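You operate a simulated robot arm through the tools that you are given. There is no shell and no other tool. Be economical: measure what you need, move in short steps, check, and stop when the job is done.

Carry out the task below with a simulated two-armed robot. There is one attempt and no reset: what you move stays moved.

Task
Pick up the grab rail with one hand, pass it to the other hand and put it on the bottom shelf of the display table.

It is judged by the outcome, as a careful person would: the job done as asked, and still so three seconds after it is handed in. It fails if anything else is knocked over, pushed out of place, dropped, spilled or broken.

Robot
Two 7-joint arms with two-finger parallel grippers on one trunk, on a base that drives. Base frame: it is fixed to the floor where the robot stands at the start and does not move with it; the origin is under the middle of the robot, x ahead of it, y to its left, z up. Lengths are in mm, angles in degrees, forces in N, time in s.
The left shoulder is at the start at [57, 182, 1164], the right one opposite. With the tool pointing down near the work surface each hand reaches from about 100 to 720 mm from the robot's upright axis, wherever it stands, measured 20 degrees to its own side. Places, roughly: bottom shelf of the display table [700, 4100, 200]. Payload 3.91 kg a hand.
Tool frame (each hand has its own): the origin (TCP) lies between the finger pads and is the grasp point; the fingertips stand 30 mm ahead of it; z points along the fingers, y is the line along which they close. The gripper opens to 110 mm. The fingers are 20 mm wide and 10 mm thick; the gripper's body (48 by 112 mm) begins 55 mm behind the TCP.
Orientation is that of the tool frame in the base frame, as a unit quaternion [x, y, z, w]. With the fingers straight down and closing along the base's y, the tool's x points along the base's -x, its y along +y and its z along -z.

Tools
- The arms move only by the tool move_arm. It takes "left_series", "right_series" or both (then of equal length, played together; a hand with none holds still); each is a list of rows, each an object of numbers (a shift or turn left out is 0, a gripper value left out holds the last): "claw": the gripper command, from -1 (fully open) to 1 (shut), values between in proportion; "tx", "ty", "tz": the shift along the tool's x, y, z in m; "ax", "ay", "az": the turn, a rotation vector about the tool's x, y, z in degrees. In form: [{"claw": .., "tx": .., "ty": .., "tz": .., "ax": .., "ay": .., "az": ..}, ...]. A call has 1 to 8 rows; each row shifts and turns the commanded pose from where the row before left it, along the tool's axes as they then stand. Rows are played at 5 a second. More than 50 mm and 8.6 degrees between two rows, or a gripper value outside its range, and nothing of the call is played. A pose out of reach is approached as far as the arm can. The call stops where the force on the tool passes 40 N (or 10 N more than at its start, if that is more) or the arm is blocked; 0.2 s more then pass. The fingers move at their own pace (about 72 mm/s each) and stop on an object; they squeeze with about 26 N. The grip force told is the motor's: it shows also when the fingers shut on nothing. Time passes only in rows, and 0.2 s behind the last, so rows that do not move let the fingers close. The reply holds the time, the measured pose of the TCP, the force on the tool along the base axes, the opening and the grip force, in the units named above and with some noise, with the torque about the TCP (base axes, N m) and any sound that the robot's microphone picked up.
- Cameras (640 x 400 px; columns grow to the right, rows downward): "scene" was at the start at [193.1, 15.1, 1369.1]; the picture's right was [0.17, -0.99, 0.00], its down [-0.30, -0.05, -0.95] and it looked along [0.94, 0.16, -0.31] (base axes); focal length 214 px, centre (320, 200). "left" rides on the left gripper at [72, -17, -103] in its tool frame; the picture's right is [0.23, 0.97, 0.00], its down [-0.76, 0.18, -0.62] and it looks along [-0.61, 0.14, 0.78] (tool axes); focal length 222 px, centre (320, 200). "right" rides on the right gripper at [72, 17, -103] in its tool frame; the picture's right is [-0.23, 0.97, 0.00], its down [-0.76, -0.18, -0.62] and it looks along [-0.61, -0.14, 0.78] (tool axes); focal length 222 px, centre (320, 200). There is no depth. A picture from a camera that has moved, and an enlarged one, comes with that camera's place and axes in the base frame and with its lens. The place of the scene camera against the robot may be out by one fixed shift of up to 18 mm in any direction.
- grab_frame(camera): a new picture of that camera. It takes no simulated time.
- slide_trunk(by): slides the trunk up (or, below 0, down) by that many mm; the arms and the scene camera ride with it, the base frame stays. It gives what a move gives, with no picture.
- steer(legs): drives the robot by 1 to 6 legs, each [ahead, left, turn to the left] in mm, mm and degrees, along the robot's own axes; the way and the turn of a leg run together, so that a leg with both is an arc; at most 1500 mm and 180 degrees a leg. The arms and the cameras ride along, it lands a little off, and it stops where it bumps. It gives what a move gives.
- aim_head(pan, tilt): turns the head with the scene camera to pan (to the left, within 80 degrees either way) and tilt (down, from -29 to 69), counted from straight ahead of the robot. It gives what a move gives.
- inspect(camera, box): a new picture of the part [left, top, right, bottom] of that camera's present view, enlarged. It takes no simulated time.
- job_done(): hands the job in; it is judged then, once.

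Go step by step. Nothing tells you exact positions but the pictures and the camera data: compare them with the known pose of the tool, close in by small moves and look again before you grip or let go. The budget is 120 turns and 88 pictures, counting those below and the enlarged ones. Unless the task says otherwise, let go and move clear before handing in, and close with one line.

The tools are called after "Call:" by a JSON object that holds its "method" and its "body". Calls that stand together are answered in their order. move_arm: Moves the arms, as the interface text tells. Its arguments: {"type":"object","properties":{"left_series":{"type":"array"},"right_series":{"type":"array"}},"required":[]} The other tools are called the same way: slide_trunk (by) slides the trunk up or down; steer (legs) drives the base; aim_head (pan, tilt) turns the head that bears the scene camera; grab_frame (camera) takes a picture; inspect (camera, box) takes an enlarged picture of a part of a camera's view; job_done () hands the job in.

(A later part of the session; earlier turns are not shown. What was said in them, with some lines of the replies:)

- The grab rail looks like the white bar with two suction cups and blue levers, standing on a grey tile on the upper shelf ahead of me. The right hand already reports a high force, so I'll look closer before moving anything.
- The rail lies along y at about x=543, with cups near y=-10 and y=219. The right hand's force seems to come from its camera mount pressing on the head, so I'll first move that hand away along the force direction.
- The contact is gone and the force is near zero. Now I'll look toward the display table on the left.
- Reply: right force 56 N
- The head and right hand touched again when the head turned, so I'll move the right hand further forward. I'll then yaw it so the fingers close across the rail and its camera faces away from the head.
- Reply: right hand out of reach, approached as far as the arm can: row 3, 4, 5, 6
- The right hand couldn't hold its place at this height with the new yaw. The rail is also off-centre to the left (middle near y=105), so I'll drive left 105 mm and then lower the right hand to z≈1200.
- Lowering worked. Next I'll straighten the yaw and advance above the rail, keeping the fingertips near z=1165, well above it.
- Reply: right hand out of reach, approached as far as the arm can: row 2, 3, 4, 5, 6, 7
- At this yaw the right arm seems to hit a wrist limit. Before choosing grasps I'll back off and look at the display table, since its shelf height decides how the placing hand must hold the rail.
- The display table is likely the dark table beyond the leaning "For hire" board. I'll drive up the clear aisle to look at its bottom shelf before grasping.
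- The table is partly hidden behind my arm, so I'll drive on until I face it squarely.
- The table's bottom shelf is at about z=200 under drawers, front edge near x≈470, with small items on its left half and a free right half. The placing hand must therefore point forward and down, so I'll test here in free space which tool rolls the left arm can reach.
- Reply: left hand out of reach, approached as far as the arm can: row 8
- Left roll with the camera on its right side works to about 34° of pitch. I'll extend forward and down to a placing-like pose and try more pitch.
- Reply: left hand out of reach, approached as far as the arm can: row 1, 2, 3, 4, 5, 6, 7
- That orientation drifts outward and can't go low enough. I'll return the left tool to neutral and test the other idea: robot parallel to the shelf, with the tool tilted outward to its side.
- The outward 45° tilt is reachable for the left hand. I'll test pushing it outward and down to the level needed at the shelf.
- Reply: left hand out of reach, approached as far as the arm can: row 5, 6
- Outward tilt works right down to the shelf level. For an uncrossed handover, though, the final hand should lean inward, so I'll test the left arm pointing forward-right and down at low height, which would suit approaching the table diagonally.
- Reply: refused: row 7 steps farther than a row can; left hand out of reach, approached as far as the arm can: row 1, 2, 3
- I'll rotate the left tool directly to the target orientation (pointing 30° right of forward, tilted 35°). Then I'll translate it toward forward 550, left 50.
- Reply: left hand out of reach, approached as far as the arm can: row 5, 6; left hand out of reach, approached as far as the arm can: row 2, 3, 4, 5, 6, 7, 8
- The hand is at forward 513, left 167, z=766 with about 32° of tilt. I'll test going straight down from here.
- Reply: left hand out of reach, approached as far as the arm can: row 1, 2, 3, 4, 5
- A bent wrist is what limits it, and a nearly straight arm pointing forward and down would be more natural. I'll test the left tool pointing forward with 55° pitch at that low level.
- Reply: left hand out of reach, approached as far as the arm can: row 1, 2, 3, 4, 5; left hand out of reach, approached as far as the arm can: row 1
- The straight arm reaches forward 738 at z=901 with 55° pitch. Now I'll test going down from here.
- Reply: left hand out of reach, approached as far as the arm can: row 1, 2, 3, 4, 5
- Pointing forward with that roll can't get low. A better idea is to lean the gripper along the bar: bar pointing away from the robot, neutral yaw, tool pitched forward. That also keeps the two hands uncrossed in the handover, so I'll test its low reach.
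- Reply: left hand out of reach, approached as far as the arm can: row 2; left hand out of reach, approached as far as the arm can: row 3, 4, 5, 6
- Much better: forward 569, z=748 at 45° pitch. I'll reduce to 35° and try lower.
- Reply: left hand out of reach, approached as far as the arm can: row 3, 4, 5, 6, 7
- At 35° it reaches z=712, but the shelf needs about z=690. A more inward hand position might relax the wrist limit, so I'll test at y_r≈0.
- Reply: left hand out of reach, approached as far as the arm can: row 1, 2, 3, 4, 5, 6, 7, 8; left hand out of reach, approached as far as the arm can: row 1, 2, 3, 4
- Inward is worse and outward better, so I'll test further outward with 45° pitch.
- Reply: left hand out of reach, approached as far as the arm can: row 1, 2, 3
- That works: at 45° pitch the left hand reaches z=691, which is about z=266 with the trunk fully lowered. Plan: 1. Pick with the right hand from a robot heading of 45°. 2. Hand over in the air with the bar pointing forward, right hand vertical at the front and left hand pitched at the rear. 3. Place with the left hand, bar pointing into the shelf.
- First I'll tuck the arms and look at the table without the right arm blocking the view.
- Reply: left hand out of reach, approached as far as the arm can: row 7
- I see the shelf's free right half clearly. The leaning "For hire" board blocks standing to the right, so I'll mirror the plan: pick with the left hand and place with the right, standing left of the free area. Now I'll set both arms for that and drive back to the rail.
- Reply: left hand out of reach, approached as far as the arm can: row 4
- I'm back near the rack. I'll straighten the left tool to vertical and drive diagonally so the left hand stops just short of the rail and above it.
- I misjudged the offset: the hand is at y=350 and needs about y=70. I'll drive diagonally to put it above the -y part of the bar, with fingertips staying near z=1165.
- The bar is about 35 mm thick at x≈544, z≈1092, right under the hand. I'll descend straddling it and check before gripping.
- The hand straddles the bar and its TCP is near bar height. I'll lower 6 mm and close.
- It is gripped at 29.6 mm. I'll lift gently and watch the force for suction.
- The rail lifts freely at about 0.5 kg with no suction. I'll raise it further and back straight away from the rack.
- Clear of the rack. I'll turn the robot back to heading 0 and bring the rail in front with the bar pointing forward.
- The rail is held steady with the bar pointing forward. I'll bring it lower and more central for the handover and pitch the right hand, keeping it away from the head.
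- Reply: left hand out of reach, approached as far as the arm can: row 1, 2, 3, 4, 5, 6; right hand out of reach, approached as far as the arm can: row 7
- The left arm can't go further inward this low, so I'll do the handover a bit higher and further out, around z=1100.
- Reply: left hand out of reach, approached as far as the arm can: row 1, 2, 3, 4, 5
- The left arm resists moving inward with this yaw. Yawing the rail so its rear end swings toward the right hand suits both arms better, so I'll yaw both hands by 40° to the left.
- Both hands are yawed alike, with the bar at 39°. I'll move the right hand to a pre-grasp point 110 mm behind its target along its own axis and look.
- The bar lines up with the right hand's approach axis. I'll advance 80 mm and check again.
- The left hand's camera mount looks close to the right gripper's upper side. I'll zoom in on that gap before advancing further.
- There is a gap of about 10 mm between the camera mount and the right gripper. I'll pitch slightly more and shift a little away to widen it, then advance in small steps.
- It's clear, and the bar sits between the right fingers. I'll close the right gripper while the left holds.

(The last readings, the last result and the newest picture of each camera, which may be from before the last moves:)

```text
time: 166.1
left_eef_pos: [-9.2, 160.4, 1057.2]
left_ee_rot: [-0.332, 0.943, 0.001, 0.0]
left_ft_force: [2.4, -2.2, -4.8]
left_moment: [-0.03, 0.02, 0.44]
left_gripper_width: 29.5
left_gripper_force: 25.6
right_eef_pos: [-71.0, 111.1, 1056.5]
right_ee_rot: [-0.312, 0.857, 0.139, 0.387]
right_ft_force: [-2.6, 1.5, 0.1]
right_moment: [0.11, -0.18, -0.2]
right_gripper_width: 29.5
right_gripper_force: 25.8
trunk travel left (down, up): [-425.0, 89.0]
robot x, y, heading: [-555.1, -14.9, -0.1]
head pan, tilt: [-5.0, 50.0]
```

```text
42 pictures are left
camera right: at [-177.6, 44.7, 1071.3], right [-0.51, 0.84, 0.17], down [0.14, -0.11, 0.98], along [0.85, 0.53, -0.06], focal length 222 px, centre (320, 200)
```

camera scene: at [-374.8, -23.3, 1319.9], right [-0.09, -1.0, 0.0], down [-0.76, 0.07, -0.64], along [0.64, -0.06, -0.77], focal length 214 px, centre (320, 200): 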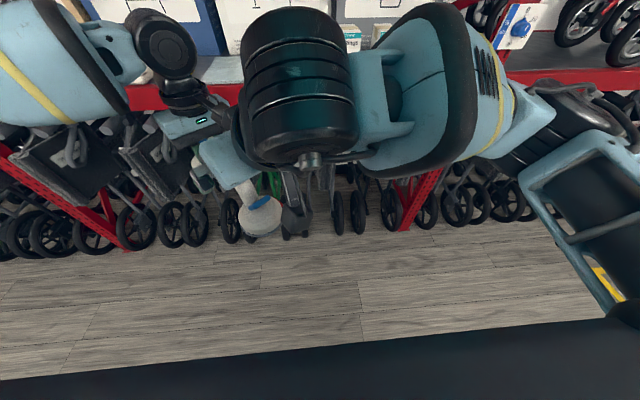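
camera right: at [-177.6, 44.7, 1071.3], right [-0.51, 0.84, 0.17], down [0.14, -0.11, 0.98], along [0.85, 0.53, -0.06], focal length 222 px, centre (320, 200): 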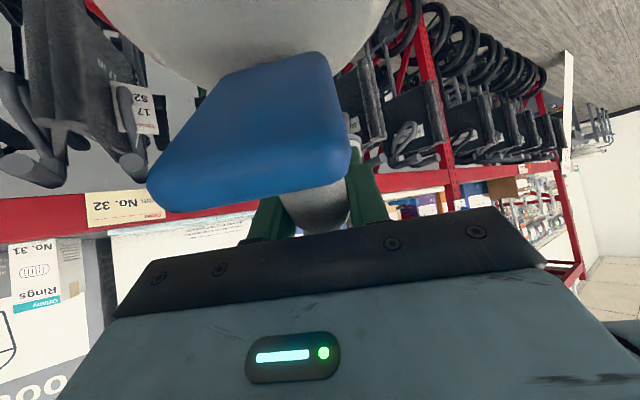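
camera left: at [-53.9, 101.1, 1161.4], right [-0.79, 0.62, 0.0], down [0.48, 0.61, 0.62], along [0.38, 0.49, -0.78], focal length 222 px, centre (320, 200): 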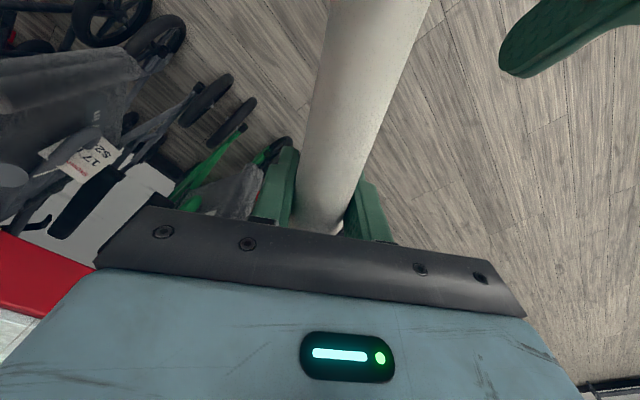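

The right hand holds the bar too. Now I'll open the left hand and raise it straight up.

Call:
{"method": "move_arm", "body": {"left_series": [{"claw": -1}, {"claw": -1}, {"claw": -1}, {"claw": -1}, {}]}}

Call:
{"method": "move_arm", "body": {"left_series": [{"tz": -0.02}, {"tz": -0.03}, {"tz": -0.03}, {"tz": -0.03}, {}]}}

Call:
{"method": "grab_frame", "body": {"camera": "right"}}

Call:
{"method": "grab_frame", "body": {"camera": "scene"}}

```text
time: 167.3
left_eef_pos: [-8.3, 159.9, 1057.6]
left_ee_rot: [-0.331, 0.944, 0.0, 0.0]
left_ft_force: [0.0, 1.1, -0.1]
left_moment: [0.04, 0.01, 0.03]
left_gripper_width: 109.9
left_gripper_force: 0.0
right_eef_pos: [-70.6, 112.2, 1056.6]
right_ee_rot: [-0.312, 0.857, 0.139, 0.386]
right_ft_force: [0.4, -0.2, -0.1]
right_moment: [-0.11, 0.1, 0.01]
right_gripper_width: 29.8
right_gripper_force: 25.8
trunk travel left (down, up): [-425.0, 89.0]
robot x, y, heading: [-550.6, -12.5, 0.2]
head pan, tilt: [-5.0, 50.0]
```

```text
time: 168.5
left_eef_pos: [-4.9, 186.8, 1152.2]
left_ee_rot: [-0.332, 0.943, -0.001, -0.001]
left_ft_force: [0.2, -0.8, -0.7]
left_moment: [-0.02, 0.0, 0.0]
left_gripper_width: 110.1
left_gripper_force: 0.2
left hand out of reach, approached as far as the arm can: row 2, 3, 4
right_eef_pos: [-70.4, 111.4, 1056.0]
right_ee_rot: [-0.311, 0.857, 0.139, 0.386]
right_ft_force: [-0.3, -0.2, 1.0]
right_moment: [-0.11, 0.13, 0.01]
right_gripper_width: 29.6
right_gripper_force: 25.8
trunk travel left (down, up): [-425.0, 89.0]
robot x, y, heading: [-549.4, -13.1, -0.2]
head pan, tilt: [-5.0, 50.0]
```

```text
41 pictures are left
camera right: at [-177.4, 44.6, 1071.2], right [-0.51, 0.84, 0.17], down [0.14, -0.11, 0.98], along [0.85, 0.52, -0.06], focal length 222 px, centre (320, 200)
```

right: 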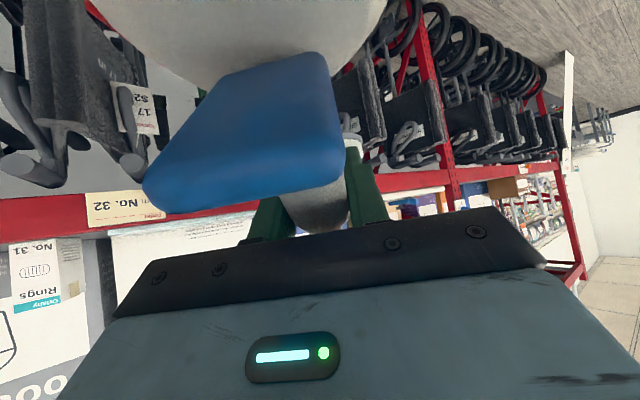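

```text
40 pictures are left
camera scene: at [-374.7, -22.6, 1319.8], right [-0.09, -1.0, 0.0], down [-0.76, 0.07, -0.64], along [0.64, -0.06, -0.77], focal length 214 px, centre (320, 200)
```

scene: 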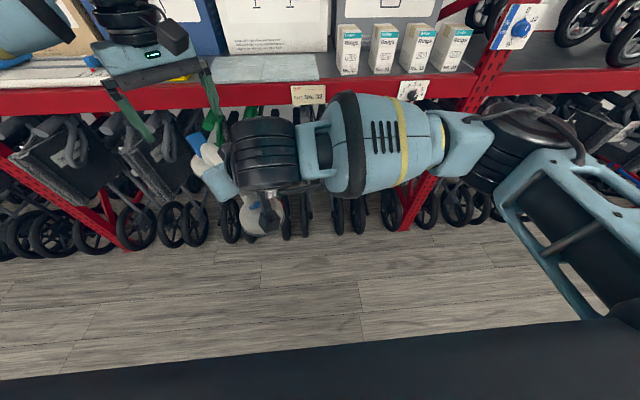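

The handover is done: the right hand carries the rail. I'll move the left hand aside, then bring the right arm back to its own side with the bar pointing forward.

Call:
{"method": "move_arm", "body": {"left_series": [{"ty": 0.04}, {"ty": 0.04}, {"ty": 0.04}, {"ty": 0.04}, {"ty": 0.04}, {}]}}

Call:
{"method": "move_arm", "body": {"right_series": [{"ax": 5.84, "az": 5.17}, {"ax": 5.84, "az": 5.17}, {"ax": 5.84, "az": 5.17}, {"ax": 5.84, "az": 5.17}, {"ax": 5.84, "az": 5.17}, {}]}}

Call:
{"method": "move_arm", "body": {"right_series": [{"ty": -0.04}, {"ty": -0.04}, {"ty": -0.04}, {"ty": -0.04}, {"ty": -0.04}, {"ty": -0.04}, {"ty": -0.04}, {"ty": -0.04}]}}

Call:
{"method": "grab_frame", "body": {"camera": "scene"}}

```text
time: 169.9
left_eef_pos: [-131.9, 343.5, 1151.0]
left_ee_rot: [-0.331, 0.944, 0.0, -0.001]
left_ft_force: [-0.5, 0.8, 0.4]
left_moment: [0.06, 0.01, 0.0]
left_gripper_width: 110.2
left_gripper_force: 0.1
right_eef_pos: [-70.8, 111.1, 1056.7]
right_ee_rot: [-0.312, 0.857, 0.139, 0.386]
right_ft_force: [0.2, -0.1, 0.2]
right_moment: [-0.11, 0.15, -0.01]
right_gripper_width: 29.4
right_gripper_force: 26.6
trunk travel left (down, up): [-425.0, 89.0]
robot x, y, heading: [-553.9, -17.1, 0.1]
head pan, tilt: [-5.0, 50.0]
```

```text
time: 171.3
left_eef_pos: [-131.2, 343.3, 1150.0]
left_ee_rot: [-0.331, 0.944, 0.0, 0.0]
left_ft_force: [-0.4, -0.5, -0.9]
left_moment: [0.0, 0.01, -0.02]
left_gripper_width: 110.0
left_gripper_force: 0.1
right_eef_pos: [-70.1, 110.7, 1056.0]
right_ee_rot: [-0.006, 0.911, 0.002, 0.412]
right_ft_force: [-0.4, 0.0, -0.3]
right_moment: [-0.01, 0.2, -0.02]
right_gripper_width: 29.4
right_gripper_force: 25.5
trunk travel left (down, up): [-425.0, 89.0]
robot x, y, heading: [-553.1, -17.3, 0.0]
head pan, tilt: [-5.0, 50.0]
```

```text
time: 173.1
left_eef_pos: [-130.9, 342.1, 1151.9]
left_ee_rot: [-0.332, 0.943, 0.001, 0.0]
left_ft_force: [-0.6, -0.4, -0.3]
left_moment: [0.01, 0.01, 0.01]
left_gripper_width: 109.8
left_gripper_force: 0.1
right_eef_pos: [-65.2, -210.3, 1058.2]
right_ee_rot: [-0.008, 0.911, 0.003, 0.412]
right_ft_force: [-0.1, -0.6, -0.4]
right_moment: [0.02, 0.17, 0.01]
right_gripper_width: 29.8
right_gripper_force: 25.9
trunk travel left (down, up): [-425.0, 89.0]
robot x, y, heading: [-558.2, -16.5, -0.1]
head pan, tilt: [-5.0, 50.0]
```

```text
39 pictures are left
camera scene: at [-375.3, -24.3, 1319.9], right [-0.09, -1.0, 0.0], down [-0.76, 0.07, -0.64], along [0.64, -0.06, -0.77], focal length 214 px, centre (320, 200)
```

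scene: 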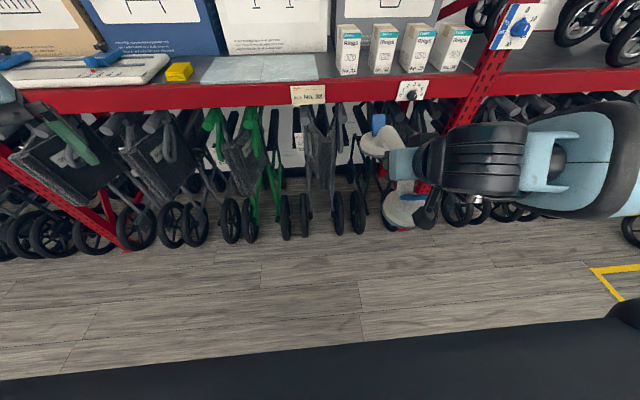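

The rail is secure. I'll back off a little and drive up the aisle to the display table.

Call:
{"method": "steer", "body": {"legs": [[-170, 0, 0], [0, 1500, 0], [0, 1500, 0], [0, 1290, 0]]}}

Call:
{"method": "aim_head", "body": {"pan": -15, "tilt": 38}}

Call:
{"method": "grab_frame", "body": {"camera": "scene"}}

Call:
{"method": "grab_frame", "body": {"camera": "right"}}

```text
time: 211.4
left_eef_pos: [-321.3, 4623.5, 1150.8]
left_ee_rot: [-0.336, 0.942, 0.001, -0.001]
left_ft_force: [-0.5, 0.6, -0.6]
left_moment: [0.0, -0.04, 0.01]
left_gripper_width: 110.1
left_gripper_force: 0.1
right_eef_pos: [-247.4, 4073.2, 1057.4]
right_ee_rot: [-0.013, 0.912, 0.005, 0.411]
right_ft_force: [-0.2, -0.4, -4.9]
right_moment: [0.02, 0.16, 0.01]
right_gripper_width: 29.8
right_gripper_force: 26.4
trunk travel left (down, up): [-425.0, 89.0]
robot x, y, heading: [-738.7, 4259.8, 0.8]
head pan, tilt: [-5.0, 50.0]
```

```text
time: 212.2
left_eef_pos: [-321.8, 4624.1, 1151.1]
left_ee_rot: [-0.337, 0.941, 0.0, 0.0]
left_ft_force: [0.3, -0.2, 0.1]
left_moment: [0.02, 0.01, -0.02]
left_gripper_width: 109.8
left_gripper_force: 0.0
right_eef_pos: [-248.5, 4073.5, 1058.1]
right_ee_rot: [-0.013, 0.912, 0.004, 0.411]
right_ft_force: [0.3, -0.1, -5.4]
right_moment: [0.0, 0.16, 0.01]
right_gripper_width: 29.6
right_gripper_force: 26.0
trunk travel left (down, up): [-425.0, 89.0]
robot x, y, heading: [-739.6, 4261.4, 0.7]
head pan, tilt: [-15.0, 38.0]
```

```text
38 pictures are left
camera scene: at [-553.8, 4240.4, 1337.0], right [-0.25, -0.97, 0.0], down [-0.6, 0.15, -0.79], along [0.76, -0.19, -0.62], focal length 214 px, centre (320, 200)
```

scene: 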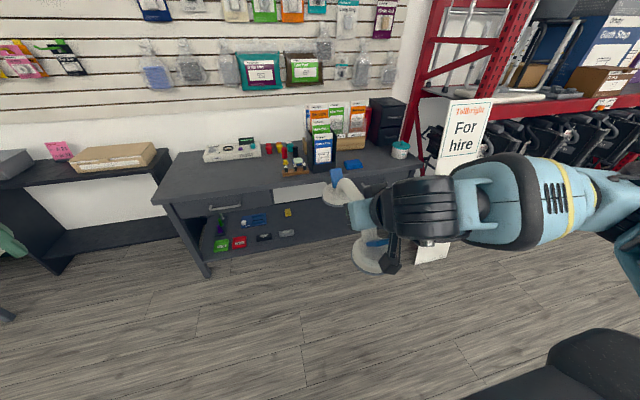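

```text
37 pictures are left
camera right: at [-374.6, 4087.7, 1072.5], right [0.12, 0.98, 0.17], down [0.04, -0.17, 0.98], along [0.99, -0.11, -0.06], focal length 222 px, centre (320, 200)
```

right: 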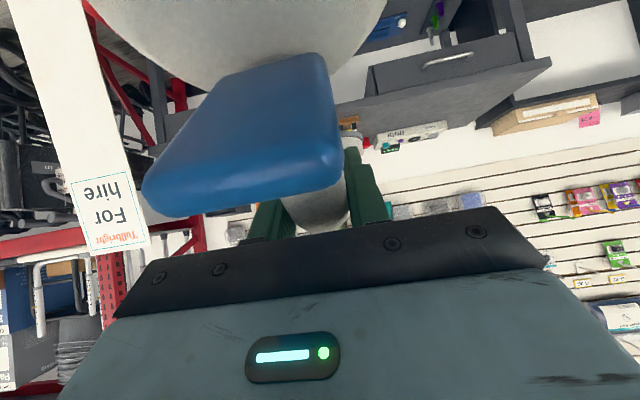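

I'll zoom in on the table to measure the shelf edge, drawer bottoms and free area.

Call:
{"method": "inspect", "body": {"camera": "scene", "box": [140, 130, 400, 290]}}

```text
2.46 times, centred on (270, 210) of scene
camera zoom: at [-553.8, 4240.4, 1337.0], right [-0.25, -0.97, 0.0], down [-0.6, 0.15, -0.79], along [0.76, -0.19, -0.62], focal length 528 px, centre (443, 175)
```

zoom: 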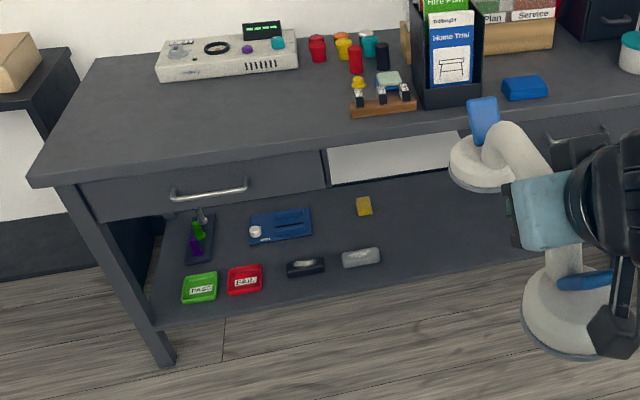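

The table has an open gap between its drawers (y≈3800–4270), and the shelf under it is free for y<4150. I'll place the rail at y≈4000. First I'll lower the trunk and take the right arm to the low placing pose here in free space.

Call:
{"method": "slide_trunk", "body": {"by": -420}}

Call:
{"method": "move_arm", "body": {"right_series": [{"ty": -0.04}, {"ty": -0.04}, {"ty": -0.04}, {"ty": -0.04}, {"ty": -0.04}, {"ty": -0.04}, {"ty": -0.02}, {}]}}

Call:
{"method": "move_arm", "body": {"right_series": [{"tx": 0.03, "tz": 0.0264}, {"tx": 0.03, "tz": 0.0264}, {"tx": 0.03, "tz": 0.0264}, {"tx": 0.03, "tz": 0.0264}, {"tx": 0.03, "tz": 0.0264}, {"tx": 0.03, "tz": 0.0264}, {"tx": 0.03, "tz": 0.0264}, {}]}}

```text
refused: -420 is not a number from -400 to 400
```

```text
time: 213.9
left_eef_pos: [-321.4, 4624.2, 1150.2]
left_ee_rot: [-0.337, 0.941, 0.001, 0.0]
left_ft_force: [-0.7, -1.5, -0.5]
left_moment: [-0.03, 0.04, -0.05]
left_gripper_width: 110.0
left_gripper_force: 0.1
right_eef_pos: [-242.3, 3814.2, 1059.5]
right_ee_rot: [-0.014, 0.911, 0.006, 0.411]
right_ft_force: [-0.1, -0.3, -3.6]
right_moment: [0.0, 0.22, 0.01]
right_gripper_width: 29.5
right_gripper_force: 25.7
trunk travel left (down, up): [-425.0, 89.0]
robot x, y, heading: [-742.6, 4261.2, 0.8]
head pan, tilt: [-15.0, 38.0]
```

```text
time: 215.8
left_eef_pos: [-321.7, 4624.3, 1151.0]
left_ee_rot: [-0.337, 0.942, 0.002, 0.0]
left_ft_force: [1.0, -0.3, -0.3]
left_moment: [0.03, 0.01, 0.01]
left_gripper_width: 110.0
left_gripper_force: 0.1
right_eef_pos: [-243.0, 3812.6, 778.1]
right_ee_rot: [-0.014, 0.911, 0.005, 0.412]
right_ft_force: [0.2, 0.7, -4.9]
right_moment: [0.06, 0.18, -0.04]
right_gripper_width: 29.8
right_gripper_force: 26.3
trunk travel left (down, up): [-425.0, 89.0]
robot x, y, heading: [-741.9, 4257.7, 0.6]
head pan, tilt: [-15.0, 38.0]
```

Call:
{"method": "move_arm", "body": {"right_series": [{"tx": 0.022, "tz": 0.02}, {"tx": 0.022, "tz": 0.02}, {"tx": 0.022, "tz": 0.02}, {"tx": 0.015, "tz": 0.0132}, {}]}}

```text
time: 216.9
left_eef_pos: [-322.1, 4624.0, 1150.9]
left_ee_rot: [-0.337, 0.942, 0.0, 0.0]
left_ft_force: [-0.3, 1.0, 0.9]
left_moment: [0.0, -0.01, -0.01]
left_gripper_width: 110.1
left_gripper_force: 0.0
right_eef_pos: [-241.2, 3813.3, 670.9]
right_ee_rot: [-0.013, 0.911, 0.005, 0.411]
right_ft_force: [0.8, 0.6, -4.2]
right_moment: [0.0, 0.19, 0.02]
right_gripper_width: 29.5
right_gripper_force: 25.8
trunk travel left (down, up): [-425.0, 89.0]
robot x, y, heading: [-739.2, 4258.4, 0.6]
head pan, tilt: [-15.0, 38.0]
```

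The low pose is fully reachable. I'll raise the rail for insertion clearance, retract the left hand so it won't come over the table, then lower the trunk.

Call:
{"method": "move_arm", "body": {"right_series": [{"tx": -0.028, "tz": -0.025}, {"tx": -0.028, "tz": -0.025}, {}, {}, {}], "left_series": [{"tx": 0.029, "ty": 0.0236, "tz": -0.03}, {"tx": 0.029, "ty": 0.0236, "tz": -0.03}, {"tx": 0.029, "ty": 0.0236, "tz": -0.03}, {"tx": 0.029, "ty": 0.0236, "tz": -0.03}, {}]}}

Call:
{"method": "slide_trunk", "body": {"by": -400}}

Call:
{"method": "aim_head", "body": {"pan": -20, "tilt": 30}}

Call:
{"method": "grab_frame", "body": {"camera": "scene"}}

Call:
{"method": "grab_frame", "body": {"camera": "right"}}

```text
time: 218.2
left_eef_pos: [-471.6, 4624.5, 1271.2]
left_ee_rot: [-0.337, 0.941, 0.001, -0.001]
left_ft_force: [0.4, 0.3, -0.6]
left_moment: [-0.01, 0.0, 0.0]
left_gripper_width: 110.0
left_gripper_force: 0.1
right_eef_pos: [-240.6, 3811.8, 743.9]
right_ee_rot: [-0.013, 0.912, 0.005, 0.411]
right_ft_force: [0.6, -0.4, -3.7]
right_moment: [0.03, 0.18, 0.01]
right_gripper_width: 29.8
right_gripper_force: 26.3
trunk travel left (down, up): [-425.0, 89.0]
robot x, y, heading: [-739.0, 4260.8, 1.0]
head pan, tilt: [-15.0, 38.0]
```

```text
time: 222.0
left_eef_pos: [-470.9, 4623.2, 869.7]
left_ee_rot: [-0.336, 0.942, 0.0, -0.001]
left_ft_force: [-0.6, 0.0, -0.4]
left_moment: [-0.02, -0.02, -0.01]
left_gripper_width: 110.0
left_gripper_force: 0.0
right_eef_pos: [-241.7, 3812.9, 345.2]
right_ee_rot: [-0.013, 0.911, 0.005, 0.411]
right_ft_force: [0.0, -0.1, -4.5]
right_moment: [-0.02, 0.15, 0.0]
right_gripper_width: 29.8
right_gripper_force: 25.8
trunk travel left (down, up): [-25.0, 489.0]
robot x, y, heading: [-739.6, 4259.3, 0.3]
head pan, tilt: [-15.0, 38.0]
```

```text
time: 222.7
left_eef_pos: [-470.8, 4622.9, 871.2]
left_ee_rot: [-0.337, 0.942, 0.0, 0.001]
left_ft_force: [0.0, 0.0, 0.9]
left_moment: [-0.01, -0.01, -0.05]
left_gripper_width: 109.8
left_gripper_force: 0.0
right_eef_pos: [-240.5, 3813.1, 345.1]
right_ee_rot: [-0.013, 0.912, 0.005, 0.41]
right_ft_force: [0.3, 0.7, -6.2]
right_moment: [0.02, 0.17, 0.0]
right_gripper_width: 29.7
right_gripper_force: 25.8
trunk travel left (down, up): [-25.0, 489.0]
robot x, y, heading: [-740.6, 4260.7, 0.8]
head pan, tilt: [-20.0, 30.0]
```

```text
35 pictures are left
camera scene: at [-410.8, 4233.4, 915.2], right [-0.33, -0.94, 0.0], down [-0.47, 0.17, -0.87], along [0.82, -0.29, -0.5], focal length 214 px, centre (320, 200)
```

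scene: 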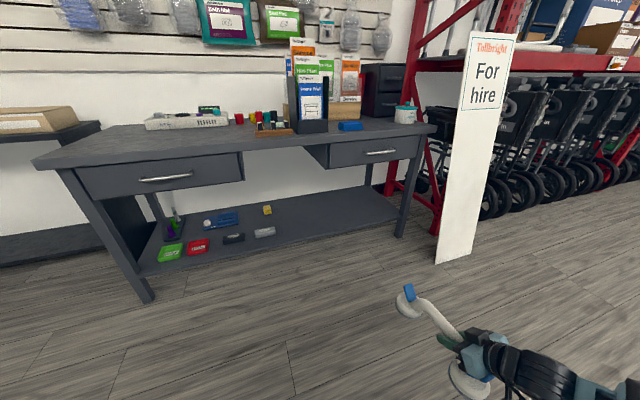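

```text
34 pictures are left
camera right: at [-367.2, 3827.2, 359.2], right [0.12, 0.98, 0.17], down [0.04, -0.17, 0.98], along [0.99, -0.11, -0.06], focal length 222 px, centre (320, 200)
```

right: 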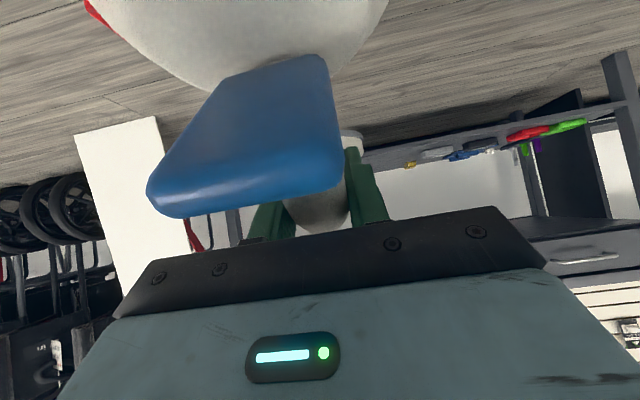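

From here I see the shelf clear for y<4150, front edge near x≈440 and surface at z≈170–200. I'll check in free space that the arm can go lower still, to about z=225, with the trunk fully down.

Call:
{"method": "slide_trunk", "body": {"by": -25}}

Call:
{"method": "move_arm", "body": {"right_series": [{"tx": 0.025, "tz": 0.022}, {"tx": 0.025, "tz": 0.022}, {"tx": 0.022, "tz": 0.02}, {}]}}

```text
time: 223.4
left_eef_pos: [-472.1, 4624.2, 846.1]
left_ee_rot: [-0.337, 0.942, 0.001, 0.0]
left_ft_force: [0.4, -0.1, -1.2]
left_moment: [-0.02, -0.01, 0.02]
left_gripper_width: 109.8
left_gripper_force: 0.1
right_eef_pos: [-240.6, 3813.3, 319.1]
right_ee_rot: [-0.013, 0.912, 0.004, 0.41]
right_ft_force: [-0.5, 0.2, -3.7]
right_moment: [-0.01, 0.23, -0.01]
right_gripper_width: 29.5
right_gripper_force: 26.0
trunk travel left (down, up): [0.0, 514.0]
robot x, y, heading: [-741.5, 4256.6, 0.7]
head pan, tilt: [-20.0, 30.0]
```

```text
time: 224.4
left_eef_pos: [-471.4, 4624.1, 845.8]
left_ee_rot: [-0.337, 0.941, 0.002, -0.001]
left_ft_force: [0.8, -0.4, -0.2]
left_moment: [0.03, -0.02, 0.0]
left_gripper_width: 110.0
left_gripper_force: 0.0
right_eef_pos: [-241.9, 3813.0, 223.7]
right_ee_rot: [-0.014, 0.911, 0.005, 0.412]
right_ft_force: [-0.5, -0.2, -4.0]
right_moment: [0.02, 0.2, 0.03]
right_gripper_width: 29.6
right_gripper_force: 26.2
trunk travel left (down, up): [0.0, 514.0]
robot x, y, heading: [-740.7, 4261.7, 0.6]
head pan, tilt: [-20.0, 30.0]
```

Reachable to z=224. I'll raise the rail to about z=330 and drive toward the table, stopping with the rail's front end short of the shelf edge.

Call:
{"method": "move_arm", "body": {"right_series": [{"tx": -0.027, "tz": -0.0238}, {"tx": -0.027, "tz": -0.0238}, {"tx": -0.027, "tz": -0.0238}, {}]}}

Call:
{"method": "steer", "body": {"legs": [[420, 187, 0]]}}

Call:
{"method": "aim_head", "body": {"pan": -45, "tilt": 45}}

Call:
{"method": "grab_frame", "body": {"camera": "scene"}}

Call:
{"method": "grab_frame", "body": {"camera": "right"}}

Call:
{"method": "grab_frame", "body": {"camera": "left"}}

```text
time: 225.4
left_eef_pos: [-471.0, 4623.2, 846.7]
left_ee_rot: [-0.337, 0.941, 0.0, 0.0]
left_ft_force: [0.0, 0.3, 0.4]
left_moment: [-0.02, 0.04, 0.0]
left_gripper_width: 109.8
left_gripper_force: 0.0
right_eef_pos: [-241.3, 3814.1, 330.6]
right_ee_rot: [-0.014, 0.912, 0.006, 0.41]
right_ft_force: [0.1, -0.1, -4.2]
right_moment: [0.04, 0.16, 0.01]
right_gripper_width: 29.3
right_gripper_force: 26.0
trunk travel left (down, up): [0.0, 514.0]
robot x, y, heading: [-737.1, 4257.4, 0.7]
head pan, tilt: [-20.0, 30.0]
```

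```text
time: 228.2
left_eef_pos: [-55.4, 4818.0, 845.6]
left_ee_rot: [-0.339, 0.941, 0.001, 0.0]
left_ft_force: [0.8, -0.6, -0.7]
left_moment: [0.0, 0.03, 0.02]
left_gripper_width: 110.3
left_gripper_force: 0.1
right_eef_pos: [176.8, 4009.4, 330.9]
right_ee_rot: [-0.015, 0.912, 0.005, 0.411]
right_ft_force: [0.5, 0.0, -3.7]
right_moment: [-0.01, 0.19, 0.01]
right_gripper_width: 29.4
right_gripper_force: 26.0
trunk travel left (down, up): [0.0, 514.0]
robot x, y, heading: [-320.7, 4454.1, 0.8]
head pan, tilt: [-20.0, 30.0]
```

```text
time: 229.0
left_eef_pos: [-54.2, 4817.2, 846.1]
left_ee_rot: [-0.339, 0.941, 0.002, -0.001]
left_ft_force: [-0.2, -0.2, 0.0]
left_moment: [0.0, 0.01, -0.01]
left_gripper_width: 109.9
left_gripper_force: 0.0
right_eef_pos: [177.4, 4007.9, 331.2]
right_ee_rot: [-0.014, 0.911, 0.005, 0.411]
right_ft_force: [0.0, -0.9, -5.5]
right_moment: [0.01, 0.19, 0.01]
right_gripper_width: 29.7
right_gripper_force: 25.5
trunk travel left (down, up): [0.0, 514.0]
robot x, y, heading: [-322.1, 4457.4, 1.1]
head pan, tilt: [-45.0, 45.0]
```

```text
33 pictures are left
camera scene: at [-17.5, 4400.8, 877.3], right [-0.7, -0.72, 0.0], down [-0.51, 0.49, -0.71], along [0.51, -0.49, -0.71], focal length 214 px, centre (320, 200)
```

scene: 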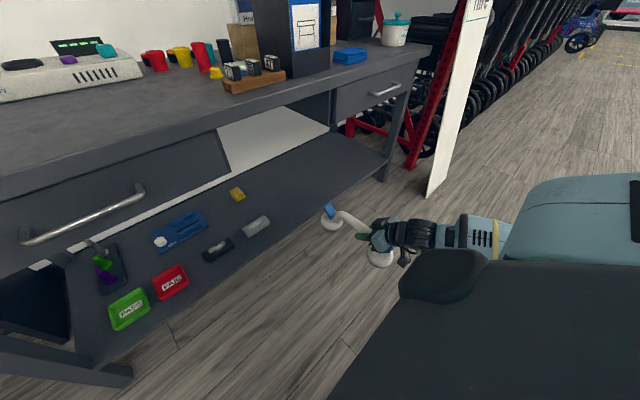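

```text
32 pictures are left
camera right: at [51.4, 4022.2, 344.9], right [0.12, 0.98, 0.17], down [0.04, -0.17, 0.98], along [0.99, -0.11, -0.06], focal length 222 px, centre (320, 200)
```

right: 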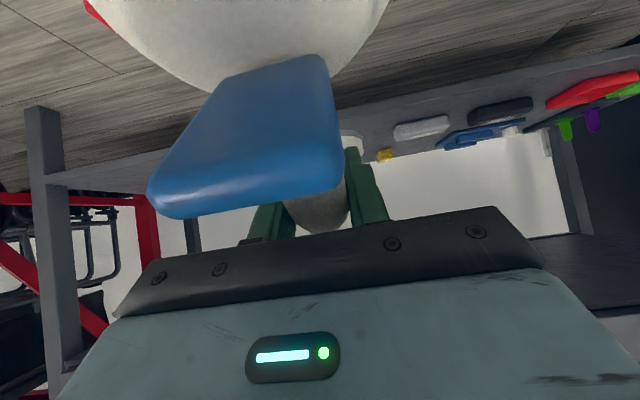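

```text
31 pictures are left
camera left: at [-98.8, 4757.0, 949.4], right [-0.8, 0.6, 0.0], down [0.47, 0.62, 0.62], along [0.38, 0.5, -0.78], focal length 222 px, centre (320, 200)
```

left: 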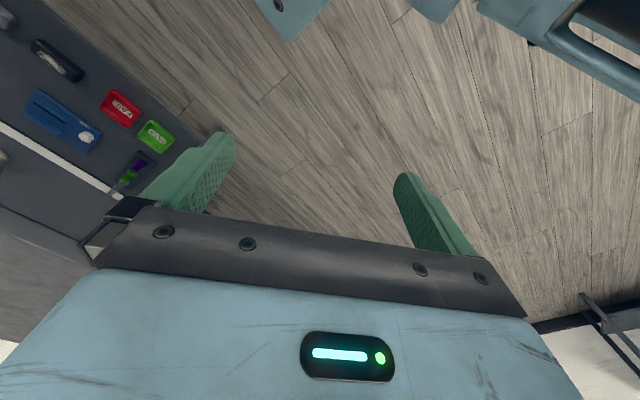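

The path at this height is clear: the shelf is at z≈178 and the cups' bottoms at about 263. To keep the trunk away from the tabletop I'll extend the arm forward first.

Call:
{"method": "move_arm", "body": {"right_series": [{"tx": -0.022, "tz": 0.025}, {"tx": -0.022, "tz": 0.025}, {"tx": -0.022, "tz": 0.025}, {"tx": -0.022, "tz": 0.025}, {}]}}

Call:
{"method": "inspect", "body": {"camera": "scene", "box": [240, 130, 480, 280]}}

```text
time: 230.2
left_eef_pos: [-55.2, 4818.6, 846.1]
left_ee_rot: [-0.339, 0.941, 0.001, 0.0]
left_ft_force: [-0.2, 0.4, -0.4]
left_moment: [-0.02, -0.02, -0.01]
left_gripper_width: 109.9
left_gripper_force: 0.0
right_eef_pos: [310.8, 4012.1, 330.0]
right_ee_rot: [-0.014, 0.912, 0.005, 0.41]
right_ft_force: [-0.5, 0.5, -4.8]
right_moment: [0.0, 0.2, 0.01]
right_gripper_width: 29.6
right_gripper_force: 26.9
trunk travel left (down, up): [0.0, 514.0]
robot x, y, heading: [-317.4, 4451.6, 0.9]
head pan, tilt: [-45.0, 45.0]
```

```text
2.67 times, centred on (360, 205) of scene
camera zoom: at [-17.5, 4400.7, 877.2], right [-0.7, -0.72, 0.0], down [-0.51, 0.49, -0.71], along [0.51, -0.49, -0.71], focal length 572 px, centre (213, 187)
```

zoom: 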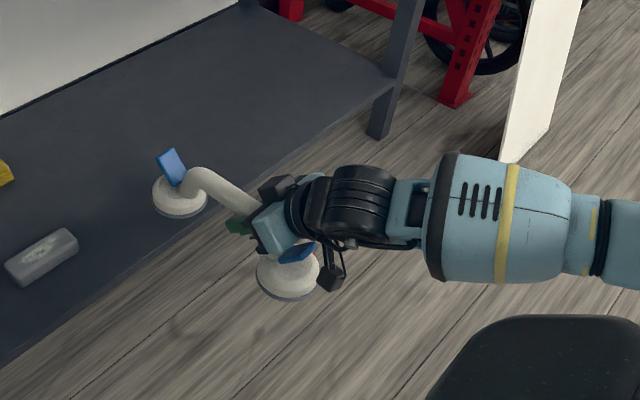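

There was no reach limit at forward 628. Next I'll drive 300 mm forward so the whole rail is over the shelf.

Call:
{"method": "steer", "body": {"legs": [[300, 0, 0]]}}

Call:
{"method": "grab_frame", "body": {"camera": "scene"}}

Call:
{"method": "grab_frame", "body": {"camera": "right"}}

```text
time: 232.3
left_eef_pos: [245.1, 4823.5, 845.5]
left_ee_rot: [-0.339, 0.941, 0.001, 0.0]
left_ft_force: [0.1, -0.2, 0.0]
left_moment: [-0.01, 0.01, -0.02]
left_gripper_width: 110.1
left_gripper_force: 0.0
right_eef_pos: [611.4, 4017.4, 329.4]
right_ee_rot: [-0.015, 0.912, 0.005, 0.411]
right_ft_force: [0.3, 0.1, -4.8]
right_moment: [-0.01, 0.17, 0.0]
right_gripper_width: 29.8
right_gripper_force: 26.6
trunk travel left (down, up): [0.0, 514.0]
robot x, y, heading: [-21.7, 4459.9, 0.8]
head pan, tilt: [-45.0, 45.0]
```

```text
29 pictures are left
camera scene: at [282.6, 4406.1, 877.2], right [-0.69, -0.72, 0.0], down [-0.51, 0.49, -0.71], along [0.51, -0.49, -0.71], focal length 214 px, centre (320, 200)
```

scene: 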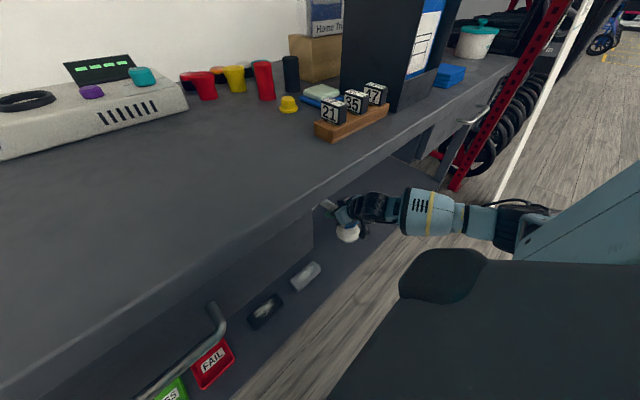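

```text
28 pictures are left
camera right: at [485.2, 4031.5, 344.5], right [0.12, 0.98, 0.17], down [0.04, -0.17, 0.98], along [0.99, -0.11, -0.06], focal length 222 px, centre (320, 200)
```

right: 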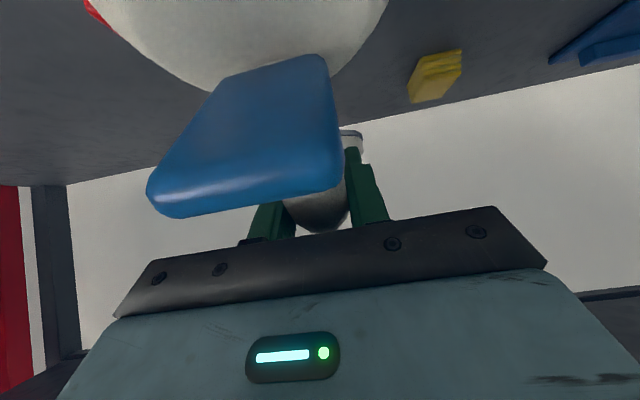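

The rail is inside the opening, clear of the items. I'll lower it gradually toward the shelf and watch the force.

Call:
{"method": "move_arm", "body": {"right_series": [{"tx": 0.015, "tz": 0.0132}, {"tx": 0.015, "tz": 0.0132}, {"tx": 0.011, "tz": 0.01}, {}]}}

Call:
{"method": "inspect", "body": {"camera": "scene", "box": [270, 160, 430, 260]}}

```text
time: 233.3
left_eef_pos: [244.4, 4822.3, 847.6]
left_ee_rot: [-0.339, 0.941, 0.0, 0.0]
left_ft_force: [-0.1, 0.4, -0.6]
left_moment: [-0.02, 0.0, 0.01]
left_gripper_width: 109.9
left_gripper_force: 0.0
right_eef_pos: [610.9, 4017.0, 274.7]
right_ee_rot: [-0.016, 0.911, 0.006, 0.411]
right_ft_force: [0.0, -0.3, -5.4]
right_moment: [-0.03, 0.17, 0.02]
right_gripper_width: 29.3
right_gripper_force: 25.5
trunk travel left (down, up): [0.0, 514.0]
robot x, y, heading: [-22.4, 4457.9, 1.0]
head pan, tilt: [-45.0, 45.0]
```

```text
4.00 times, centred on (350, 210) of scene
camera zoom: at [282.5, 4406.1, 877.2], right [-0.69, -0.72, 0.0], down [-0.51, 0.49, -0.71], along [0.51, -0.49, -0.71], focal length 858 px, centre (200, 160)
```

zoom: 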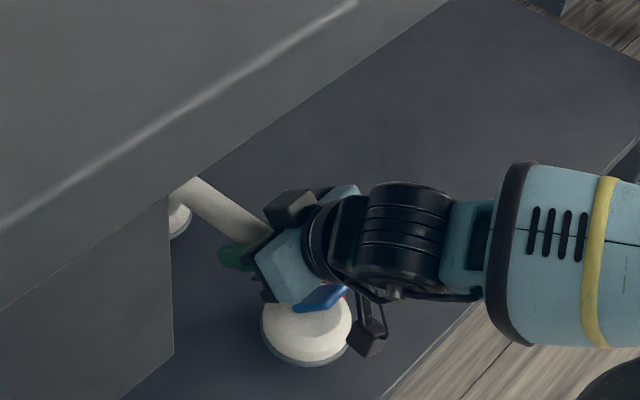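

The rear cup is well over the shelf. I'll lower in small steps until contact.

Call:
{"method": "move_arm", "body": {"right_series": [{"tx": 0.0037, "tz": 0.0033}, {"tx": 0.0037, "tz": 0.0033}, {"tx": 0.0037, "tz": 0.0033}, {}]}}

```text
time: 234.3
left_eef_pos: [244.6, 4823.0, 846.6]
left_ee_rot: [-0.339, 0.941, 0.001, 0.001]
left_ft_force: [0.2, -0.4, -0.2]
left_moment: [0.0, -0.02, 0.0]
left_gripper_width: 110.2
left_gripper_force: 0.1
right_eef_pos: [611.3, 4017.5, 259.2]
right_ee_rot: [-0.015, 0.912, 0.006, 0.411]
right_ft_force: [-0.3, 0.2, -4.1]
right_moment: [0.0, 0.17, 0.01]
right_gripper_width: 29.7
right_gripper_force: 25.9
trunk travel left (down, up): [0.0, 514.0]
robot x, y, heading: [-22.7, 4457.4, 1.2]
head pan, tilt: [-45.0, 45.0]
```

Call:
{"method": "move_arm", "body": {"right_series": [{"tx": 0.003, "tz": 0.0026}, {"tx": 0.003, "tz": 0.0026}, {}]}}

Call:
{"method": "inspect", "body": {"camera": "scene", "box": [320, 200, 400, 250]}}

```text
time: 235.1
left_eef_pos: [244.4, 4822.8, 846.8]
left_ee_rot: [-0.34, 0.94, 0.001, 0.0]
left_ft_force: [-0.9, 0.8, -0.1]
left_moment: [0.03, 0.01, 0.01]
left_gripper_width: 109.7
left_gripper_force: 0.1
right_eef_pos: [611.5, 4015.8, 252.0]
right_ee_rot: [-0.015, 0.912, 0.005, 0.41]
right_ft_force: [0.2, 0.9, -5.2]
right_moment: [-0.01, 0.17, -0.02]
right_gripper_width: 29.7
right_gripper_force: 26.2
trunk travel left (down, up): [0.0, 514.0]
robot x, y, heading: [-22.8, 4458.0, 1.1]
head pan, tilt: [-45.0, 45.0]
```

```text
8.00 times, centred on (360, 225) of scene
camera zoom: at [282.5, 4406.1, 877.3], right [-0.69, -0.72, 0.0], down [-0.51, 0.49, -0.71], along [0.51, -0.49, -0.71], focal length 1716 px, centre (0, 0)
```

zoom: 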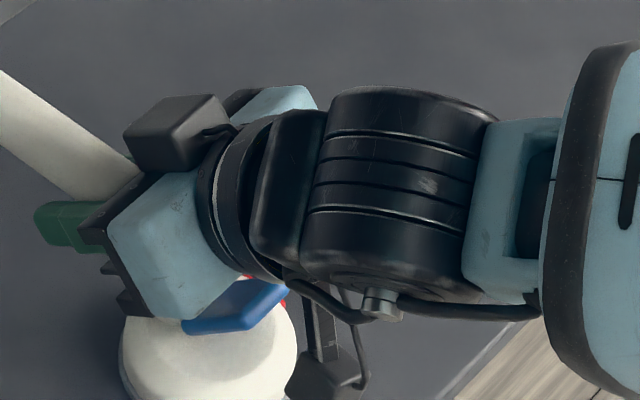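

No contact yet, so I'll continue down in small steps.

Call:
{"method": "move_arm", "body": {"right_series": [{"tx": 0.003, "tz": 0.0026}, {"tx": 0.003, "tz": 0.0026}, {}]}}

Call:
{"method": "move_arm", "body": {"right_series": [{"tx": 0.003, "tz": 0.0026}, {}]}}

```text
time: 235.9
left_eef_pos: [243.8, 4823.4, 846.7]
left_ee_rot: [-0.34, 0.94, 0.0, 0.0]
left_ft_force: [-0.8, -0.3, 0.4]
left_moment: [-0.01, -0.01, -0.04]
left_gripper_width: 110.1
left_gripper_force: 0.0
right_eef_pos: [612.7, 4017.7, 248.5]
right_ee_rot: [-0.014, 0.91, 0.004, 0.414]
right_ft_force: [-3.6, -0.4, 15.0]
right_moment: [0.02, 0.49, -0.11]
right_gripper_width: 29.7
right_gripper_force: 26.4
trunk travel left (down, up): [0.0, 514.0]
robot x, y, heading: [-23.2, 4457.6, 0.9]
head pan, tilt: [-45.0, 45.0]
```

```text
time: 236.5
left_eef_pos: [243.2, 4824.9, 846.3]
left_ee_rot: [-0.339, 0.941, -0.001, 0.0]
left_ft_force: [0.2, -0.3, -0.2]
left_moment: [0.01, 0.0, 0.02]
left_gripper_width: 110.0
left_gripper_force: 0.2
right_eef_pos: [612.8, 4017.0, 244.3]
right_ee_rot: [-0.016, 0.91, 0.005, 0.414]
right_ft_force: [2.2, -0.6, 24.4]
right_moment: [0.02, 0.23, -0.03]
right_gripper_width: 30.2
right_gripper_force: 26.3
trunk travel left (down, up): [0.0, 514.0]
robot x, y, heading: [-18.1, 4461.4, 0.7]
head pan, tilt: [-45.0, 45.0]
```

The cups are on the shelf. I'll ease off the pressure and open the gripper.

Call:
{"method": "move_arm", "body": {"right_series": [{"tx": -0.0022, "tz": -0.002}, {}, {"claw": 0.2}, {"claw": -0.3}, {"claw": -0.3}, {"claw": -0.3}]}}

Call:
{"method": "grab_frame", "body": {"camera": "right"}}

```text
time: 237.9
left_eef_pos: [244.6, 4823.0, 846.3]
left_ee_rot: [-0.339, 0.941, 0.0, 0.0]
left_ft_force: [-1.2, 0.2, 0.3]
left_moment: [-0.02, 0.02, 0.03]
left_gripper_width: 109.9
left_gripper_force: 0.0
right_eef_pos: [610.9, 4017.4, 243.4]
right_ee_rot: [-0.016, 0.912, 0.005, 0.41]
right_ft_force: [-0.4, 0.6, 0.1]
right_moment: [0.0, 0.0, -0.04]
right_gripper_width: 71.2
right_gripper_force: 0.0
trunk travel left (down, up): [0.0, 514.0]
robot x, y, heading: [-22.1, 4458.4, 0.9]
head pan, tilt: [-45.0, 45.0]
```

```text
25 pictures are left
camera right: at [484.9, 4031.4, 258.3], right [0.12, 0.98, 0.17], down [0.04, -0.17, 0.98], along [0.99, -0.11, -0.06], focal length 222 px, centre (320, 200)
```

right: 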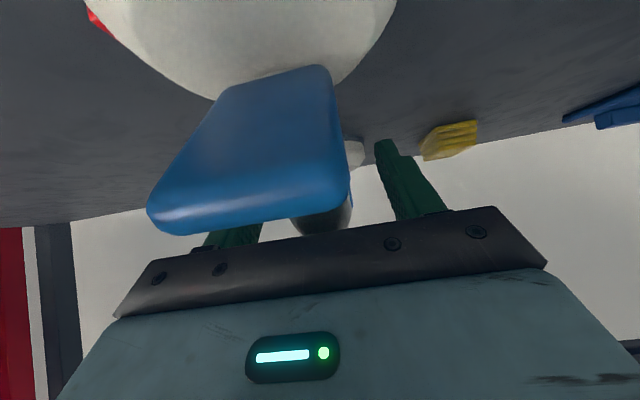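

Released. I'll open fully and withdraw along the tool axis, back and up.

Call:
{"method": "move_arm", "body": {"right_series": [{"claw": -1}, {"claw": -1, "tz": -0.01}, {"tz": -0.02}, {"tz": -0.03}, {"tz": -0.03}, {"tz": -0.03}, {}]}}

Call:
{"method": "grab_frame", "body": {"camera": "right"}}

Call:
{"method": "inspect", "body": {"camera": "scene", "box": [270, 160, 430, 260]}}

```text
time: 239.5
left_eef_pos: [244.4, 4823.1, 847.1]
left_ee_rot: [-0.339, 0.941, 0.002, 0.0]
left_ft_force: [0.3, 0.3, 0.3]
left_moment: [-0.01, 0.04, -0.02]
left_gripper_width: 110.2
left_gripper_force: 0.0
right_eef_pos: [520.9, 4014.6, 322.7]
right_ee_rot: [-0.015, 0.912, 0.006, 0.411]
right_ft_force: [-0.6, 0.3, -0.3]
right_moment: [-0.02, -0.02, 0.03]
right_gripper_width: 110.0
right_gripper_force: 0.0
trunk travel left (down, up): [0.0, 514.0]
robot x, y, heading: [-21.3, 4456.2, 0.8]
head pan, tilt: [-45.0, 45.0]
```

```text
24 pictures are left
camera right: at [395.4, 4028.3, 337.5], right [0.12, 0.98, 0.17], down [0.04, -0.17, 0.98], along [0.99, -0.11, -0.06], focal length 222 px, centre (320, 200)
```

right: 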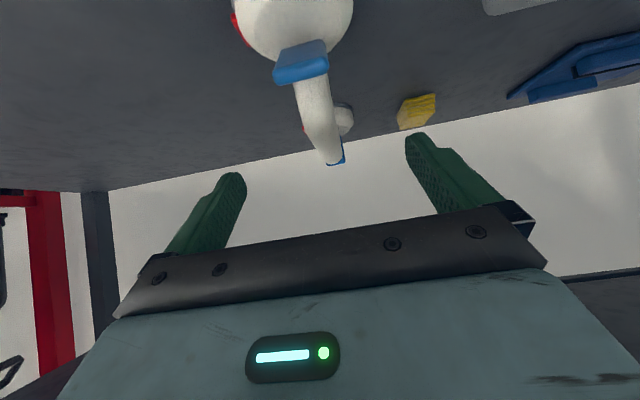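

```text
4.00 times, centred on (350, 210) of scene
camera zoom: at [282.2, 4406.3, 877.4], right [-0.69, -0.72, 0.0], down [-0.51, 0.49, -0.71], along [0.51, -0.49, -0.71], focal length 858 px, centre (200, 160)
```

zoom: 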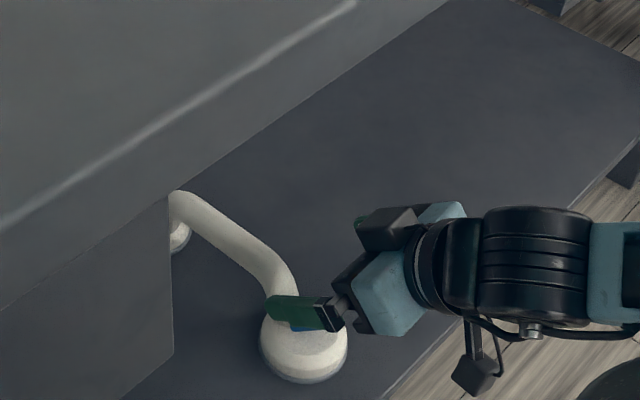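

The rail stands on the bottom shelf with both cups down and the hand is clear. I'll drive straight back and check from a distance.

Call:
{"method": "steer", "body": {"legs": [[-500, 0, 0]]}}

Call:
{"method": "aim_head", "body": {"pan": -20, "tilt": 35}}

Call:
{"method": "inspect", "body": {"camera": "scene", "box": [100, 60, 500, 310]}}

```text
time: 242.5
left_eef_pos: [-260.3, 4815.0, 845.9]
left_ee_rot: [-0.34, 0.941, 0.001, 0.0]
left_ft_force: [0.8, -0.4, -0.4]
left_moment: [-0.01, -0.01, 0.0]
left_gripper_width: 109.9
left_gripper_force: 0.1
right_eef_pos: [16.6, 4006.0, 323.3]
right_ee_rot: [-0.015, 0.912, 0.005, 0.411]
right_ft_force: [-0.6, 0.7, -0.2]
right_moment: [0.03, 0.0, -0.04]
right_gripper_width: 109.8
right_gripper_force: 0.1
trunk travel left (down, up): [0.0, 514.0]
robot x, y, heading: [-525.8, 4450.2, 0.8]
head pan, tilt: [-45.0, 45.0]
```

```text
time: 243.3
left_eef_pos: [-261.0, 4814.3, 845.4]
left_ee_rot: [-0.339, 0.941, 0.001, 0.0]
left_ft_force: [-0.3, -0.4, 0.5]
left_moment: [-0.03, -0.03, -0.04]
left_gripper_width: 110.1
left_gripper_force: 0.1
right_eef_pos: [16.4, 4005.7, 322.4]
right_ee_rot: [-0.015, 0.912, 0.006, 0.411]
right_ft_force: [-0.6, 1.2, -0.2]
right_moment: [0.03, -0.03, 0.0]
right_gripper_width: 110.0
right_gripper_force: 0.0
trunk travel left (down, up): [0.0, 514.0]
robot x, y, heading: [-525.7, 4448.8, 1.0]
head pan, tilt: [-20.0, 35.0]
```

```text
1.60 times, centred on (300, 185) of scene
camera zoom: at [-197.5, 4425.4, 892.2], right [-0.33, -0.95, 0.0], down [-0.54, 0.19, -0.82], along [0.77, -0.27, -0.57], focal length 343 px, centre (352, 224)
```

zoom: 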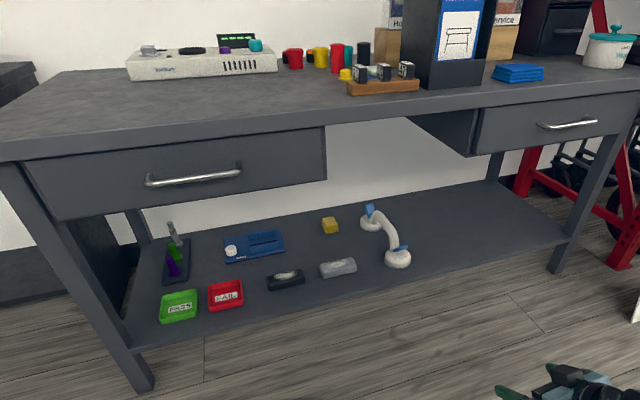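

The grab rail stands upright on the bottom shelf, and everything else is where it was. I'm handing in the job.

Call:
{"method": "job_done", "body": {}}

```text
The job is handed in.
```

The left hand picked up the grab rail and passed it to the right hand, which set it on the display table's bottom shelf; it stands upright there and nothing else was moved.
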